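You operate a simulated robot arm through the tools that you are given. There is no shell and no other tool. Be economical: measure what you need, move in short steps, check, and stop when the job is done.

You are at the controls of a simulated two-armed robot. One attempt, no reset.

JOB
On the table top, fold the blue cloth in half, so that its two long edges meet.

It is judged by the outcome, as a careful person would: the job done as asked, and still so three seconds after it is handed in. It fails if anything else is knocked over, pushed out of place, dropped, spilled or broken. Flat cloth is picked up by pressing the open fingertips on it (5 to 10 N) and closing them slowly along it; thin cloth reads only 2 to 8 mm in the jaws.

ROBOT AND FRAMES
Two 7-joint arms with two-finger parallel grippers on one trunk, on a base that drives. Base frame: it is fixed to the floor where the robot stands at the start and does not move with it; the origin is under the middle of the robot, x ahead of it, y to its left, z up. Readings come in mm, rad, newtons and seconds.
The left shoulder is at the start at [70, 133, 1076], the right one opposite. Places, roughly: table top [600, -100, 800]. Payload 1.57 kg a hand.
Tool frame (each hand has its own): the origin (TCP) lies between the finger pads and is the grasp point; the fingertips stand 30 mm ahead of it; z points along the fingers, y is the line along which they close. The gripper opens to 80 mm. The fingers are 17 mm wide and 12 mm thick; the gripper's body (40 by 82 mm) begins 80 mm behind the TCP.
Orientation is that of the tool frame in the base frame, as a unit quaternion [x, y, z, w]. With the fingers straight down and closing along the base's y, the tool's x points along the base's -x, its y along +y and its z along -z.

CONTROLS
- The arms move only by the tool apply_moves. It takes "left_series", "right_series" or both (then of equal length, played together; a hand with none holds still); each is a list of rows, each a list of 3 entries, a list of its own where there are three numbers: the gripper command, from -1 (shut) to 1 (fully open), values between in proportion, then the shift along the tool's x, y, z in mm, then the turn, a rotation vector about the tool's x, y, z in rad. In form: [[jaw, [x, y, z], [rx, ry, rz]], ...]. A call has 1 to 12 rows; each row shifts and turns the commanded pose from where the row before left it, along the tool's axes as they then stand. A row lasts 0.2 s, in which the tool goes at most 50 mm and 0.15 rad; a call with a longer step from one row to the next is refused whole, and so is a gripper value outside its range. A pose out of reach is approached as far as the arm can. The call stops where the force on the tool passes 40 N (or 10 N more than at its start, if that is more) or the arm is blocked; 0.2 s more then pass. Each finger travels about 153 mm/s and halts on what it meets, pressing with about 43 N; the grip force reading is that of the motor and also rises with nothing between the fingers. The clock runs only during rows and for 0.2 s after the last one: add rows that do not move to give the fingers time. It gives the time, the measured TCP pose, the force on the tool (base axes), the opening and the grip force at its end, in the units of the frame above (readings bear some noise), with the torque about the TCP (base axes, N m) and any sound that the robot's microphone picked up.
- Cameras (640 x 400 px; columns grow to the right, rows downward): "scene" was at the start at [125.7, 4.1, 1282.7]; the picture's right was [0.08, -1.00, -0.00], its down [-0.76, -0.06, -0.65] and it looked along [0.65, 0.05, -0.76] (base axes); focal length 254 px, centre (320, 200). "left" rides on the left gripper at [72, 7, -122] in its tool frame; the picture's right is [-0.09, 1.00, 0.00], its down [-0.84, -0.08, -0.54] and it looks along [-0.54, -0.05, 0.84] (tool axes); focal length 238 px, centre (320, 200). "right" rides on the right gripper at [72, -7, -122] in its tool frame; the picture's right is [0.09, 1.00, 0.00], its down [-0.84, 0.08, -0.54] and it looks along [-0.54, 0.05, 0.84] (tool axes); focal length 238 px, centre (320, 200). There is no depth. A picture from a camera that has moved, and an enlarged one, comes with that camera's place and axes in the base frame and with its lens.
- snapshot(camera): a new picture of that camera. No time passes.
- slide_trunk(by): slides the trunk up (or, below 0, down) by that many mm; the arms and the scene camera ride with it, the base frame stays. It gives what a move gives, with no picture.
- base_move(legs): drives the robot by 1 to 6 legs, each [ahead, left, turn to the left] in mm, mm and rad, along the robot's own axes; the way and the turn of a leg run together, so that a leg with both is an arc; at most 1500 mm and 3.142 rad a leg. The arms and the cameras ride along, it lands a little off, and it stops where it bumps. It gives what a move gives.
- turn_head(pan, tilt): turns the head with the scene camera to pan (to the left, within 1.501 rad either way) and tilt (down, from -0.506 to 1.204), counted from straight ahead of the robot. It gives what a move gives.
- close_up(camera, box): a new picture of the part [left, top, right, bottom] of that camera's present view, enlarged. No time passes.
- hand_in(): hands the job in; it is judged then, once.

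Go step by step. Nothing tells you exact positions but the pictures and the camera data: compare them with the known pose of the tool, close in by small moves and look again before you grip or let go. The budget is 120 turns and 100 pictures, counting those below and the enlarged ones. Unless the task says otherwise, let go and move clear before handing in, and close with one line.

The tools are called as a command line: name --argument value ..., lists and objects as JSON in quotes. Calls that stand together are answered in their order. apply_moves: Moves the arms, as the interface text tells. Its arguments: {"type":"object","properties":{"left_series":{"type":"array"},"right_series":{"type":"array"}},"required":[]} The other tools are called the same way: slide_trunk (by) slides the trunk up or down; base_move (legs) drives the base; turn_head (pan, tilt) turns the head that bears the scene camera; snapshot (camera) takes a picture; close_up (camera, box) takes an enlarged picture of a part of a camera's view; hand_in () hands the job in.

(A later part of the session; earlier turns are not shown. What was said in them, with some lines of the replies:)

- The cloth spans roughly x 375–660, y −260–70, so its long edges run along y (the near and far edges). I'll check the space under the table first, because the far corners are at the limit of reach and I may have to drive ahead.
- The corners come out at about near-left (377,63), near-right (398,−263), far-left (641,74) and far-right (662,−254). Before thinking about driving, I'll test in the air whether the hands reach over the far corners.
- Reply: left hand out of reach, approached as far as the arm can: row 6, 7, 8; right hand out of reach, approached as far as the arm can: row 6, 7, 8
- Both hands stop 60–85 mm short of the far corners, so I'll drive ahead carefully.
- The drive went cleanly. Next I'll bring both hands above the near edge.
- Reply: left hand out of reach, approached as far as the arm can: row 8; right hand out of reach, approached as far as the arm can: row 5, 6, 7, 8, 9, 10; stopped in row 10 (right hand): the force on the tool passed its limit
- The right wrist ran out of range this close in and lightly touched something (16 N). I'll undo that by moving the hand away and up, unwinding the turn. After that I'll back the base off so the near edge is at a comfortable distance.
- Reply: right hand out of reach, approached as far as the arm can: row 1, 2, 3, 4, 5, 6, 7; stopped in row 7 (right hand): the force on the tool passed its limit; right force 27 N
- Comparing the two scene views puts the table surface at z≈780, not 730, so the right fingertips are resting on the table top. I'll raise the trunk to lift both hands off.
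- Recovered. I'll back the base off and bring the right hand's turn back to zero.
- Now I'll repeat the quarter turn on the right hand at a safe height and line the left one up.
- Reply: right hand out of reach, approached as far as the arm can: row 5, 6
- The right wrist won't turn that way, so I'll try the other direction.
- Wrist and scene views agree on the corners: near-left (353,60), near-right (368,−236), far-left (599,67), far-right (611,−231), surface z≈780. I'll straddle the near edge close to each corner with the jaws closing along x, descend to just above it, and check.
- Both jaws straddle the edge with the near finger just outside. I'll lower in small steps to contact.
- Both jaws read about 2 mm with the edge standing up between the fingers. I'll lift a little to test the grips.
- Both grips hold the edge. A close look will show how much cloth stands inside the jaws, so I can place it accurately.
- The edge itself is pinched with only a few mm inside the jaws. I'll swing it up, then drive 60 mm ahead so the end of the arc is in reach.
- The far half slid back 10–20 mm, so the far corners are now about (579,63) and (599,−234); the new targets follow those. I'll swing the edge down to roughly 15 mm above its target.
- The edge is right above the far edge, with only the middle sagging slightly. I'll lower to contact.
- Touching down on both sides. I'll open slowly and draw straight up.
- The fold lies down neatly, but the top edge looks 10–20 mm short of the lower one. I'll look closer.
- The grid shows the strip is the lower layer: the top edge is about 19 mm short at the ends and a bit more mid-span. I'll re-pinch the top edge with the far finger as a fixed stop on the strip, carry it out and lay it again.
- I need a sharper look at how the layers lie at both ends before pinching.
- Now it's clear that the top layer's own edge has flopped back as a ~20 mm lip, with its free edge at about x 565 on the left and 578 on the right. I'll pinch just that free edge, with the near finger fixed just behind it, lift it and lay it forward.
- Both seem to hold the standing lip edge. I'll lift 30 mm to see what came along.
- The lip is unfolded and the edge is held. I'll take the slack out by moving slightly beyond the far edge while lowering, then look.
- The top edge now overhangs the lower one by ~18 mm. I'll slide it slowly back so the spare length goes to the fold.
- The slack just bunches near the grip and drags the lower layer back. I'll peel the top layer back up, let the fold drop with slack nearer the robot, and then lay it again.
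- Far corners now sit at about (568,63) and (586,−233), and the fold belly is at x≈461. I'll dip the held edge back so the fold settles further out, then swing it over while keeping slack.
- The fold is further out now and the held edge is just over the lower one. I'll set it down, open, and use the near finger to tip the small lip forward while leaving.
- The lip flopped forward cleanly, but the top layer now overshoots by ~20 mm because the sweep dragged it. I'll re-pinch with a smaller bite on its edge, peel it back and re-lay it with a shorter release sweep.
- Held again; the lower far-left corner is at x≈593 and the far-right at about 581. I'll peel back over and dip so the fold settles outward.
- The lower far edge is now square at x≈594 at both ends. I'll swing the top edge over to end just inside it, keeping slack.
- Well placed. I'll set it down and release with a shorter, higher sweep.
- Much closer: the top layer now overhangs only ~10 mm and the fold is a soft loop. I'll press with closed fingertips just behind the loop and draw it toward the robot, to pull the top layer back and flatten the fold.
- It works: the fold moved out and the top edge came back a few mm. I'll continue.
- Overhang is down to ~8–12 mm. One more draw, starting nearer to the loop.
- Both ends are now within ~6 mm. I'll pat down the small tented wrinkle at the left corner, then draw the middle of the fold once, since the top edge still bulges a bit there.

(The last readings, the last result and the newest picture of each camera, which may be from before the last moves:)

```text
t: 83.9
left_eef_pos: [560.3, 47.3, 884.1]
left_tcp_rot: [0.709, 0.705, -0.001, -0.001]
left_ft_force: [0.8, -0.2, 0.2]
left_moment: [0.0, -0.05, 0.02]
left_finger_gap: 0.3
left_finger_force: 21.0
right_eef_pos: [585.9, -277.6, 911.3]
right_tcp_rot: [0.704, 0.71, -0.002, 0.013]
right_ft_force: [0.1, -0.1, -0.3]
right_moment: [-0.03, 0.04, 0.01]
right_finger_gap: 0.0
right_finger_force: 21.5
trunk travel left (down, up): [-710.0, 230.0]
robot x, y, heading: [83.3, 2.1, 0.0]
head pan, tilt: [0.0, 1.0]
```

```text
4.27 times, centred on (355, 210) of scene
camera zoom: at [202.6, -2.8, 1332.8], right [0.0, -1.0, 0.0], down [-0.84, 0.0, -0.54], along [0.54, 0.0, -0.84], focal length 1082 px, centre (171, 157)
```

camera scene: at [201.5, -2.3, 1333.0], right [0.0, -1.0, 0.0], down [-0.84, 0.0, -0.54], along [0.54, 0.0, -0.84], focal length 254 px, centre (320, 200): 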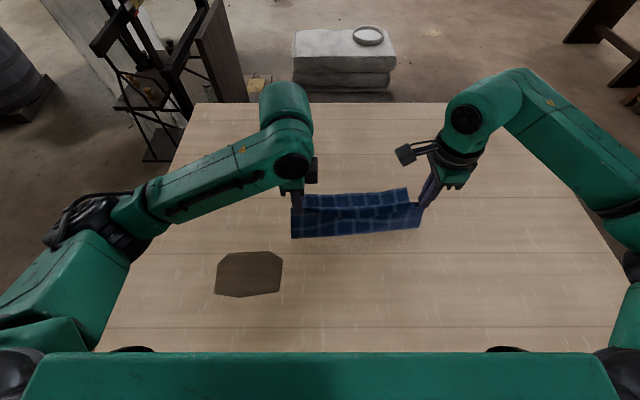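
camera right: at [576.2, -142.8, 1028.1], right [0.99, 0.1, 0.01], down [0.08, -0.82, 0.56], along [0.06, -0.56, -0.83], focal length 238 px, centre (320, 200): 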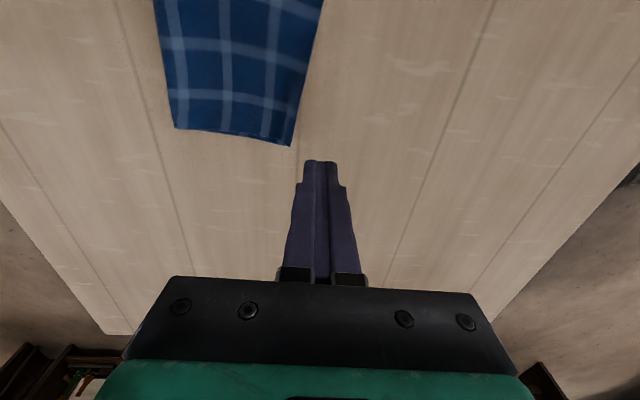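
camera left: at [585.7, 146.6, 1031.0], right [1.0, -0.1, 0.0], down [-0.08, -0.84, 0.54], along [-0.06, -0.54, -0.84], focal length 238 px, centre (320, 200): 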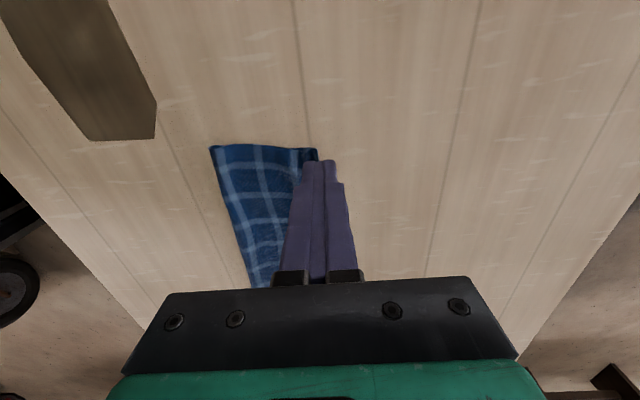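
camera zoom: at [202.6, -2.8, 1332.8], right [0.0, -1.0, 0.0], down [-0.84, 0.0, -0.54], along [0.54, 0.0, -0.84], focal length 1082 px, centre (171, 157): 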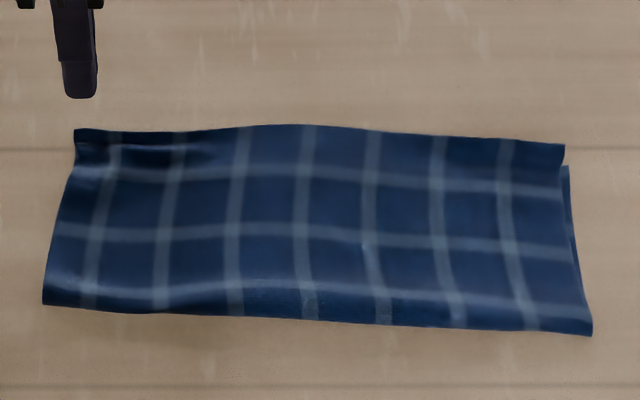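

apply_moves --left_series '[[-1, [-40, -28, 0], [0, 0, 0]], [-1, [-40, -28, 0], [0, 0, 0]], [-1, [-32, -24, 0], [0, 0, 0]], [-1, [0, 0, 35], [0, 0, 0]], [-1, [0, 0, 28], [0, 0, 0]], [-1, [0, -2, 6], [0, 0, 0]], [-1, [0, -4, 1], [0, 0, 0]], [-1, [0, -4, 0], [0, 0, 0]], [-1, [0, -4, 0], [0, 0, 0]], [-1, [0, -4, 0], [0, 0, 0]], [-1, [0, -4, 0], [0, 0, 0]], [-1, [0, 0, -30], [0, 0, 0]]]'

apply_moves --left_series '[[-1, [0, 0, -40], [0, 0, 0]], [-1, [40, 0, -10], [0, 0, 0]], [-1, [40, 20, 0], [0, 0, 0]], [-1, [40, 30, 0], [0, 0, 0]], [-1, [40, 30, 0], [0, 0, 0]]]'

close_up --camera "scene" --box '[280, 170, 430, 250]'

```text
t: 86.5
left_eef_pos: [455.6, -63.4, 846.0]
left_tcp_rot: [0.709, 0.705, 0.001, 0.0]
left_ft_force: [0.4, 0.9, -0.2]
left_moment: [0.02, -0.04, 0.02]
left_finger_gap: 0.0
left_finger_force: 21.6
right_eef_pos: [585.3, -277.0, 910.5]
right_tcp_rot: [0.704, 0.71, -0.002, 0.013]
right_ft_force: [0.5, 0.1, 1.1]
right_moment: [0.04, 0.01, 0.01]
right_finger_gap: 0.2
right_finger_force: 21.3
trunk travel left (down, up): [-710.0, 230.0]
robot x, y, heading: [83.8, -2.1, -0.001]
head pan, tilt: [0.0, 1.0]
```

```text
t: 87.7
left_eef_pos: [538.9, 97.3, 892.5]
left_tcp_rot: [0.709, 0.705, -0.001, -0.001]
left_ft_force: [0.2, -0.3, -0.3]
left_moment: [-0.02, 0.01, -0.02]
left_finger_gap: 0.1
left_finger_force: 22.0
right_eef_pos: [585.9, -275.4, 910.7]
right_tcp_rot: [0.705, 0.71, -0.003, 0.013]
right_ft_force: [-0.2, 0.0, -0.2]
right_moment: [-0.03, -0.01, 0.0]
right_finger_gap: 0.0
right_finger_force: 21.3
trunk travel left (down, up): [-710.0, 230.0]
robot x, y, heading: [82.8, -0.8, -0.0]
head pan, tilt: [0.0, 1.0]
```

```text
4.27 times, centred on (355, 210) of scene
camera zoom: at [203.4, -0.8, 1332.7], right [0.0, -1.0, 0.0], down [-0.84, 0.0, -0.54], along [0.54, 0.0, -0.84], focal length 1082 px, centre (171, 157)
```

zoom: 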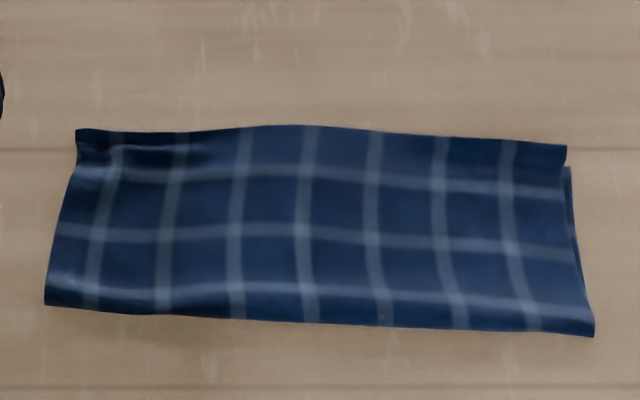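

The fold is neat. The right corner is still curled up slightly, so I'll pat it down once, and pat the left one a bit nearer its edge.

apply_moves --left_series '[[-1, [-25, 13, 0], [0, 0, 0]], [-1, [-25, 13, 0], [0, 0, 0]], [-1, [0, 0, 40], [0, 0, 0]], [-1, [0, 0, 25], [0, 0, 0]], [-1, [0, 0, 10], [0, 0, 0]], [-1, [0, 0, 2], [0, 0, 0]], [-1, [0, 0, 1.5], [0, 0, 0]], [-1, [0, 0, 0], [0, 0, 0]], [-1, [0, 0, 0], [0, 0, 0]], [-1, [0, 0, -30], [0, 0, 0]], [-1, [0, 0, -40], [0, 0, 0]], [-1, [40, 0, -20], [0, 0, 0]]]' --right_series '[[-1, [26, -20, 0], [0, 0, 0]], [-1, [26, -20, 0], [0, 0, 0]], [-1, [0, 0, 45], [0, 0, 0]], [-1, [0, 0, 38], [0, 0, 0]], [-1, [0, 0, 10], [0, 0, 0]], [-1, [0, 0, 2], [0, 0, 0]], [-1, [0, 0, 1.5], [0, 0, 0]], [-1, [0, 0, 0], [0, 0, 0]], [-1, [0, 0, 0], [0, 0, 0]], [-1, [0, 0, -30], [0, 0, 0]], [-1, [0, 0, -40], [0, 0, 0]], [-1, [-20, 40, -20], [0, 0, 0]]]'

close_up --camera "scene" --box '[280, 170, 430, 250]'

close_up --camera "right" --box '[120, 0, 330, 150]'

close_up --camera "left" --box '[180, 100, 380, 240]'

```text
t: 90.3
left_eef_pos: [564.7, 89.3, 904.7]
left_tcp_rot: [0.709, 0.706, -0.001, 0.0]
left_ft_force: [0.1, 0.2, 0.3]
left_moment: [-0.01, 0.02, -0.01]
left_finger_gap: 0.0
left_finger_force: 21.0
right_eef_pos: [587.9, -243.4, 899.1]
right_tcp_rot: [0.704, 0.71, -0.003, 0.013]
right_ft_force: [0.2, 0.1, -0.1]
right_moment: [-0.03, 0.05, -0.01]
right_finger_gap: 0.1
right_finger_force: 21.6
trunk travel left (down, up): [-710.0, 230.0]
robot x, y, heading: [83.2, -1.5, -0.005]
head pan, tilt: [0.0, 1.0]
```

```text
4.27 times, centred on (355, 210) of scene
camera zoom: at [204.8, 0.3, 1332.5], right [0.0, -1.0, 0.0], down [-0.84, 0.0, -0.54], along [0.54, 0.0, -0.84], focal length 1082 px, centre (171, 157)
```

zoom: 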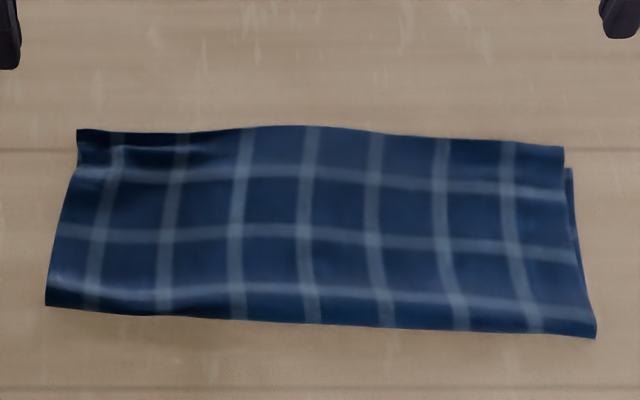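

```text
2.67 times, centred on (225, 75) of right
camera zoom: at [578.7, -168.9, 1020.7], right [0.99, 0.1, 0.01], down [0.08, -0.82, 0.56], along [0.07, -0.56, -0.83], focal length 636 px, centre (573, 533)
```

zoom: 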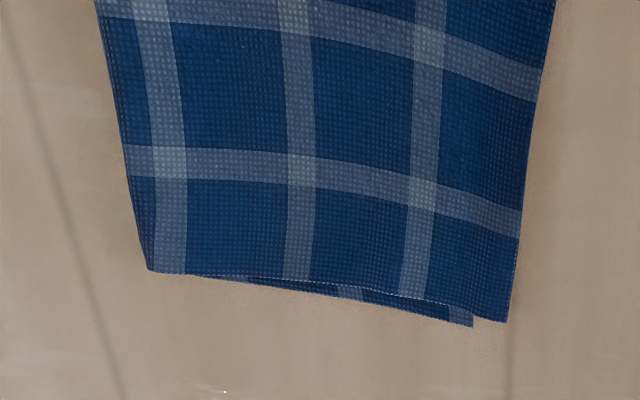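

```text
2.86 times, centred on (280, 170) of left
camera zoom: at [572.1, 160.1, 1027.8], right [1.0, -0.1, 0.0], down [-0.08, -0.84, 0.54], along [-0.06, -0.54, -0.84], focal length 681 px, centre (434, 286)
```

zoom: 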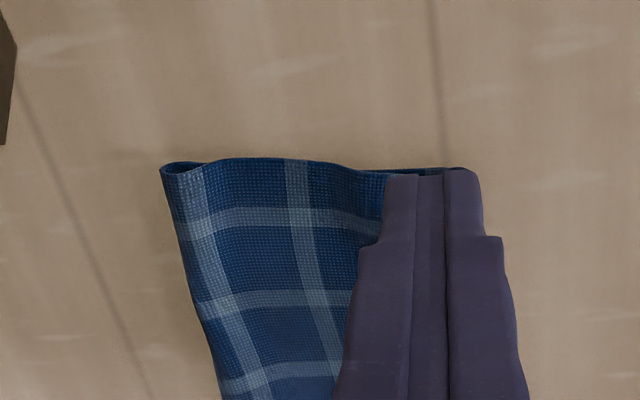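

Patted flat, the top edge truly overhangs ~14 mm at the right. I'll use closed fingers as a fence to push the overhang back to the lower edge, then draw the slack into the fold.

apply_moves --left_series '[[-1, [-22, 18, 0], [0, 0, 0]], [-1, [-22, 16, 0], [0, 0, 0]], [-1, [0, 0, 40], [0, 0, 0]], [-1, [0, 0, 40], [0, 0, 0]], [-1, [0, 0, 11], [0, 0, 0]], [-1, [0, 0, 2], [0, 0, 0]], [-1, [0, 0, 0], [0, 0, 0]]]' --right_series '[[-1, [10, -1, 0], [0, 0, 0]], [-1, [11, 0, 0], [0, 0, 0]], [-1, [0, 0, 40], [0, 0, 0]], [-1, [0, 0, 36], [0, 0, 0]], [-1, [0, 0, 10], [0, 0, 0]], [-1, [0, 0, 2], [0, 0, 0]], [-1, [0, 0, 0], [0, 0, 0]]]'

snapshot --camera "left"

```text
t: 91.9
left_eef_pos: [598.8, 42.0, 813.4]
left_tcp_rot: [0.708, 0.706, 0.0, 0.0]
left_ft_force: [0.0, 0.1, 0.5]
left_moment: [-0.02, -0.02, 0.0]
left_finger_gap: 0.1
left_finger_force: 21.4
right_eef_pos: [584.7, -225.4, 813.4]
right_tcp_rot: [0.704, 0.71, -0.003, 0.012]
right_ft_force: [-0.2, 0.2, -0.6]
right_moment: [0.03, 0.01, -0.02]
right_finger_gap: 0.0
right_finger_force: 21.1
trunk travel left (down, up): [-710.0, 230.0]
robot x, y, heading: [82.8, -4.9, 0.0]
head pan, tilt: [0.0, 1.0]
```

```text
6 pictures are left
camera left: at [605.0, 112.9, 937.0], right [1.0, -0.1, 0.0], down [-0.08, -0.84, 0.54], along [-0.05, -0.54, -0.84], focal length 238 px, centre (320, 200)
```

left: 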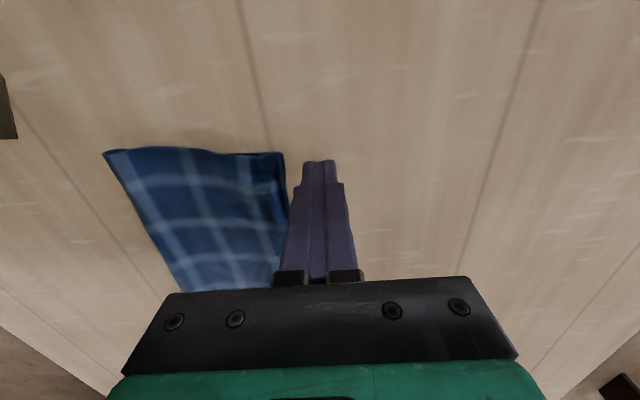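

apply_moves --left_series '[[-1, [0, 0, 1.5], [0, 0, 0]], [-1, [0, -3, 0.5], [0, 0, 0]], [-1, [0, -3, 0], [0, 0, 0]], [-1, [0, -3, 0], [0, 0, 0]], [-1, [0, -3, 0], [0, 0, 0]], [-1, [0, -3, 0], [0, 0, 0]], [-1, [0, -3, 0], [0, 0, 0]], [-1, [0, -3, 0], [0, 0, 0]], [-1, [0, -2, 0], [0, 0, 0]], [-1, [0, 0, 0], [0, 0, 0]]]' --right_series '[[-1, [0, 0, 1.5], [0, 0, 0]], [-1, [0, -2.5, 0.5], [0, 0, 0]], [-1, [0, -2.5, 0], [0, 0, 0]], [-1, [0, -2.5, 0], [0, 0, 0]], [-1, [0, -2.5, 0], [0, 0, 0]], [-1, [0, -2.5, 0], [0, 0, 0]], [-1, [0, -2.5, 0], [0, 0, 0]], [-1, [0, -2.5, 0], [0, 0, 0]], [-1, [0, -2, 0], [0, 0, 0]], [-1, [0, 0, 0], [0, 0, 0]]]'

close_up --camera "scene" --box '[280, 160, 430, 250]'

```text
t: 94.1
left_eef_pos: [573.7, 40.8, 810.8]
left_tcp_rot: [0.709, 0.705, 0.001, -0.001]
left_ft_force: [1.2, 0.5, -0.6]
left_moment: [0.02, -0.04, 0.01]
left_finger_gap: 0.1
left_finger_force: 21.4
right_eef_pos: [567.6, -224.9, 810.2]
right_tcp_rot: [0.704, 0.71, -0.003, 0.012]
right_ft_force: [-0.4, 0.5, 0.2]
right_moment: [0.04, -0.01, -0.06]
right_finger_gap: 0.0
right_finger_force: 21.5
trunk travel left (down, up): [-710.0, 230.0]
robot x, y, heading: [83.0, 2.2, 0.001]
head pan, tilt: [0.0, 1.0]
```

```text
4.27 times, centred on (355, 205) of scene
camera zoom: at [203.0, -2.4, 1332.8], right [0.0, -1.0, 0.0], down [-0.84, 0.0, -0.54], along [0.54, 0.0, -0.84], focal length 1082 px, centre (171, 179)
```

zoom: 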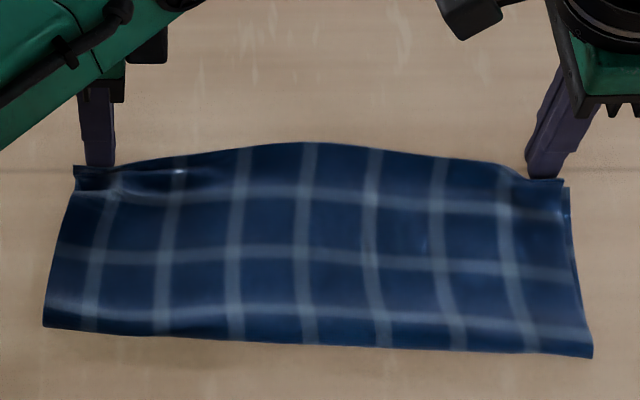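

The ends are aligned now; the middle still bulges ~15 mm. I'll fence the middle with the left hand in the same way.

apply_moves --left_series '[[-1, [0, 8, -20], [0, 0, 0]], [-1, [0, 22, -30], [0, 0, 0]], [-1, [-42, 2, 0], [0, 0, 0]], [-1, [-42, 0, 0], [0, 0, 0]], [-1, [-30, 0, 0], [0, 0, 0]], [-1, [0, 0, 30], [0, 0, 0]], [-1, [0, 0, 20], [0, 0, 0]], [-1, [0, -5, 0], [0, 0, 0]], [-1, [0, -5, 0], [0, 0, 0]], [-1, [0, -5, 0], [0, 0, 0]], [-1, [0, -5, 0], [0, 0, 0]], [-1, [0, -5, 0], [0, 0, 0]]]' --right_series '[[-1, [0, 5, -20], [0, 0, 0]], [-1, [-20, 5, -30], [0, 0, 0]], [-1, [-40, 0, -10], [0, 0, 0]], [-1, [0, 0, 0], [0, 0, 0]], [-1, [0, 0, 0], [0, 0, 0]], [-1, [0, 0, 0], [0, 0, 0]], [-1, [0, 0, 0], [0, 0, 0]], [-1, [0, 0, 0], [0, 0, 0]], [-1, [0, 0, 0], [0, 0, 0]], [-1, [0, 0, 0], [0, 0, 0]], [-1, [0, 0, 0], [0, 0, 0]], [-1, [0, 0, 0], [0, 0, 0]]]'

close_up --camera "scene" --box '[280, 160, 430, 250]'

```text
t: 96.7
left_eef_pos: [579.7, -71.9, 811.1]
left_tcp_rot: [0.709, 0.705, 0.0, 0.0]
left_ft_force: [-0.4, 0.4, 0.2]
left_moment: [0.02, -0.01, -0.04]
left_finger_gap: 0.0
left_finger_force: 20.9
right_eef_pos: [575.2, -281.6, 871.3]
right_tcp_rot: [0.704, 0.71, -0.002, 0.013]
right_ft_force: [0.0, -0.3, -0.1]
right_moment: [0.0, 0.0, -0.02]
right_finger_gap: 0.0
right_finger_force: 21.3
trunk travel left (down, up): [-710.0, 230.0]
robot x, y, heading: [82.9, -0.2, -0.001]
head pan, tilt: [0.0, 1.0]
```

```text
4.27 times, centred on (355, 205) of scene
camera zoom: at [202.8, -2.4, 1332.8], right [0.0, -1.0, 0.0], down [-0.84, 0.0, -0.54], along [0.54, 0.0, -0.84], focal length 1082 px, centre (171, 179)
```

zoom: 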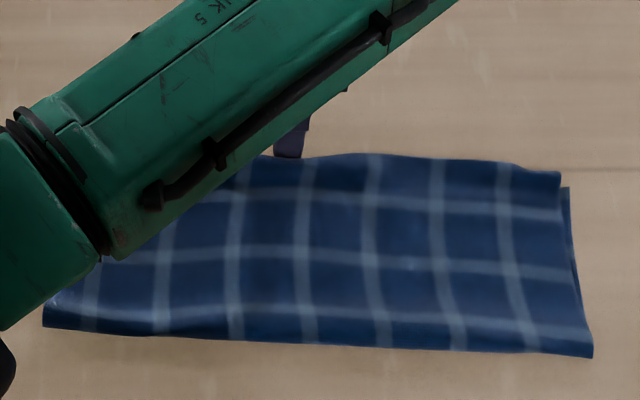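

The middle is in line as well. One last light draw across both quarters moves the leftover slack into the fold; then I'll clear the hands and look.

apply_moves --left_series '[[-1, [0, 6, -20], [0, 0, 0]], [-1, [0, 0, -40], [0, 0, 0]], [-1, [40, -25, 0], [0, 0, 0]], [-1, [42, -25, 0], [0, 0, 0]], [-1, [0, -26, 20], [0, 0, 0]], [-1, [0, 0, 35], [0, 0, 0]], [-1, [0, -5, 2], [0, 0, 0]], [-1, [0, -10, 0], [0, 0, 0]], [-1, [0, -10, 0], [0, 0, 0]], [-1, [0, -10, 0], [0, 0, 0]], [-1, [0, -10, 0], [0, 0, 0]], [-1, [0, 0, -20], [0, 0, 0]]]' --right_series '[[-1, [0, 0, 0], [0, 0, 0]], [-1, [0, 0, 0], [0, 0, 0]], [-1, [40, -30, 0], [0, 0, 0]], [-1, [44, -30, 0], [0, 0, 0]], [-1, [0, -5, 20], [0, 0, 0]], [-1, [0, 0, 35], [0, 0, 0]], [-1, [0, -5, 2], [0, 0, 0]], [-1, [0, -10, 0], [0, 0, 0]], [-1, [0, -10, 0], [0, 0, 0]], [-1, [0, -10, 0], [0, 0, 0]], [-1, [0, -10, 0], [0, 0, 0]], [-1, [0, 0, -20], [0, 0, 0]]]'

apply_moves --left_series '[[-1, [0, 0, -40], [0, 0, 0]], [-1, [0, 5, -40], [0, 0, 0]], [-1, [45, 10, 0], [0, 0, 0]], [-1, [40, 10, 0], [0, 0, 0]]]' --right_series '[[-1, [0, 0, -40], [0, 0, 0]], [-1, [0, 5, -40], [0, 0, 0]], [-1, [-40, 45, 0], [0, 0, 0]], [-1, [-5, 45, 0], [0, 0, 0]]]'

close_up --camera "scene" --box '[270, 160, 430, 260]'

close_up --camera "right" --box '[120, 0, 330, 150]'

```text
refused: row 4 steps farther than a row can; nothing moved
```

```text
refused: row 3 steps farther than a row can; nothing moved
```

```text
4.00 times, centred on (350, 210) of scene
camera zoom: at [202.8, -2.4, 1332.8], right [0.0, -1.0, 0.0], down [-0.84, 0.0, -0.54], along [0.54, 0.0, -0.84], focal length 1014 px, centre (200, 160)
```

zoom: 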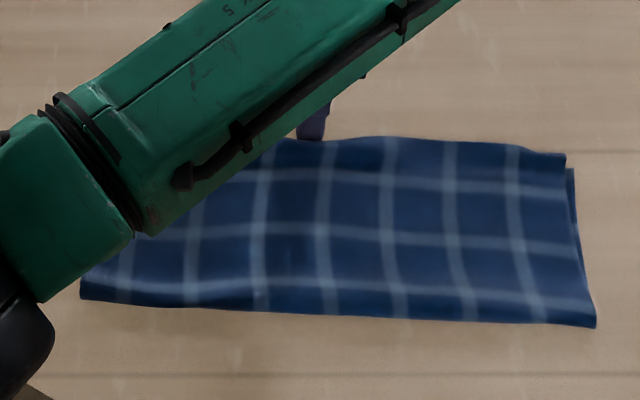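

```text
2.67 times, centred on (225, 75) of right
camera zoom: at [565.9, -206.9, 991.9], right [0.99, 0.1, 0.01], down [0.08, -0.82, 0.56], along [0.07, -0.56, -0.83], focal length 636 px, centre (573, 533)
```

zoom: 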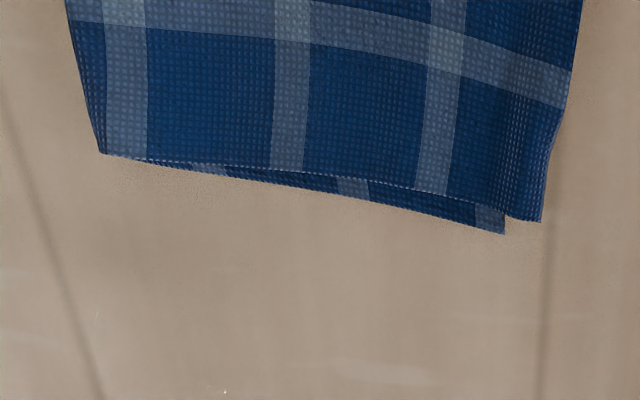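

The calls were refused for step length; the right end shows ~11 mm left. I'll redo the draw with shorter steps.

apply_moves --left_series '[[-1, [0, 6, -20], [0, 0, 0]], [-1, [0, 0, -40], [0, 0, 0]], [-1, [40, -25, 0], [0, 0, 0]], [-1, [40, -25, 0], [0, 0, 0]], [-1, [0, -26, 20], [0, 0, 0]], [-1, [0, 0, 35], [0, 0, 0]], [-1, [0, -5, 2], [0, 0, 0]], [-1, [0, -10, 0], [0, 0, 0]], [-1, [0, -10, 0], [0, 0, 0]], [-1, [0, -10, 0], [0, 0, 0]], [-1, [0, -8, 0], [0, 0, 0]], [-1, [0, 0, -20], [0, 0, 0]]]' --right_series '[[-1, [0, 0, 0], [0, 0, 0]], [-1, [15, 0, 0], [0, 0, 0]], [-1, [35, -30, 0], [0, 0, 0]], [-1, [35, -30, 0], [0, 0, 0]], [-1, [0, -5, 20], [0, 0, 0]], [-1, [0, 0, 35], [0, 0, 0]], [-1, [0, -5, 2], [0, 0, 0]], [-1, [0, -10, 0], [0, 0, 0]], [-1, [0, -10, 0], [0, 0, 0]], [-1, [0, -10, 0], [0, 0, 0]], [-1, [0, -8, 0], [0, 0, 0]], [-1, [0, 0, -20], [0, 0, 0]]]'

apply_moves --left_series '[[-1, [0, 0, -40], [0, 0, 0]], [-1, [0, 5, -40], [0, 0, 0]], [-1, [40, 10, 0], [0, 0, 0]], [-1, [40, 10, 0], [0, 0, 0]]]' --right_series '[[-1, [0, 0, -40], [0, 0, 0]], [-1, [0, 5, -40], [0, 0, 0]], [-1, [-20, 40, 0], [0, 0, 0]], [-1, [-20, 40, 0], [0, 0, 0]]]'

close_up --camera "scene" --box '[270, 160, 430, 260]'

```text
t: 99.3
left_eef_pos: [466.5, 7.8, 833.1]
left_tcp_rot: [0.709, 0.705, 0.0, -0.002]
left_ft_force: [0.4, 1.2, -0.1]
left_moment: [0.0, 0.02, 0.01]
left_finger_gap: 0.2
left_finger_force: 21.4
right_eef_pos: [468.8, -200.2, 833.0]
right_tcp_rot: [0.704, 0.71, -0.002, 0.014]
right_ft_force: [-0.3, -0.2, -0.4]
right_moment: [-0.02, 0.01, -0.01]
right_finger_gap: 0.0
right_finger_force: 21.6
trunk travel left (down, up): [-710.0, 230.0]
robot x, y, heading: [81.9, 1.1, -0.002]
head pan, tilt: [0.0, 1.0]
```

```text
t: 100.3
left_eef_pos: [496.8, 91.2, 915.2]
left_tcp_rot: [0.71, 0.705, -0.001, -0.001]
left_ft_force: [0.6, -0.3, 0.3]
left_moment: [-0.01, 0.01, 0.01]
left_finger_gap: 0.0
left_finger_force: 21.5
right_eef_pos: [552.0, -234.9, 916.5]
right_tcp_rot: [0.703, 0.711, -0.003, 0.013]
right_ft_force: [0.7, 0.8, -1.2]
right_moment: [-0.04, 0.03, 0.01]
right_finger_gap: 0.0
right_finger_force: 21.6
trunk travel left (down, up): [-710.0, 230.0]
robot x, y, heading: [84.2, 0.3, -0.007]
head pan, tilt: [0.0, 1.0]
```

```text
4.00 times, centred on (350, 210) of scene
camera zoom: at [204.1, -0.7, 1332.7], right [0.0, -1.0, 0.0], down [-0.84, 0.0, -0.54], along [0.54, 0.0, -0.84], focal length 1014 px, centre (200, 160)
```

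zoom: 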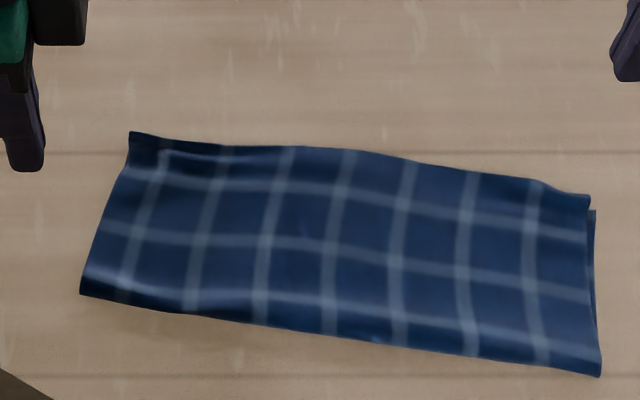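

The cloth lies folded in half, with its long edges together to within about 1 cm. Nothing else was moved and both hands are clear, so I'm handing in.

hand_in

```text
The job is handed in.
```

The blue cloth is folded in half on the table, but its two long edges don't meet exactly. At the right end the top edge overhangs by roughly 7–10 mm. The left end was about 6 mm at its last measurement, before the final adjustments. The folded cloth also ended up slightly turned on the table. As far as I could see, nothing else was disturbed.
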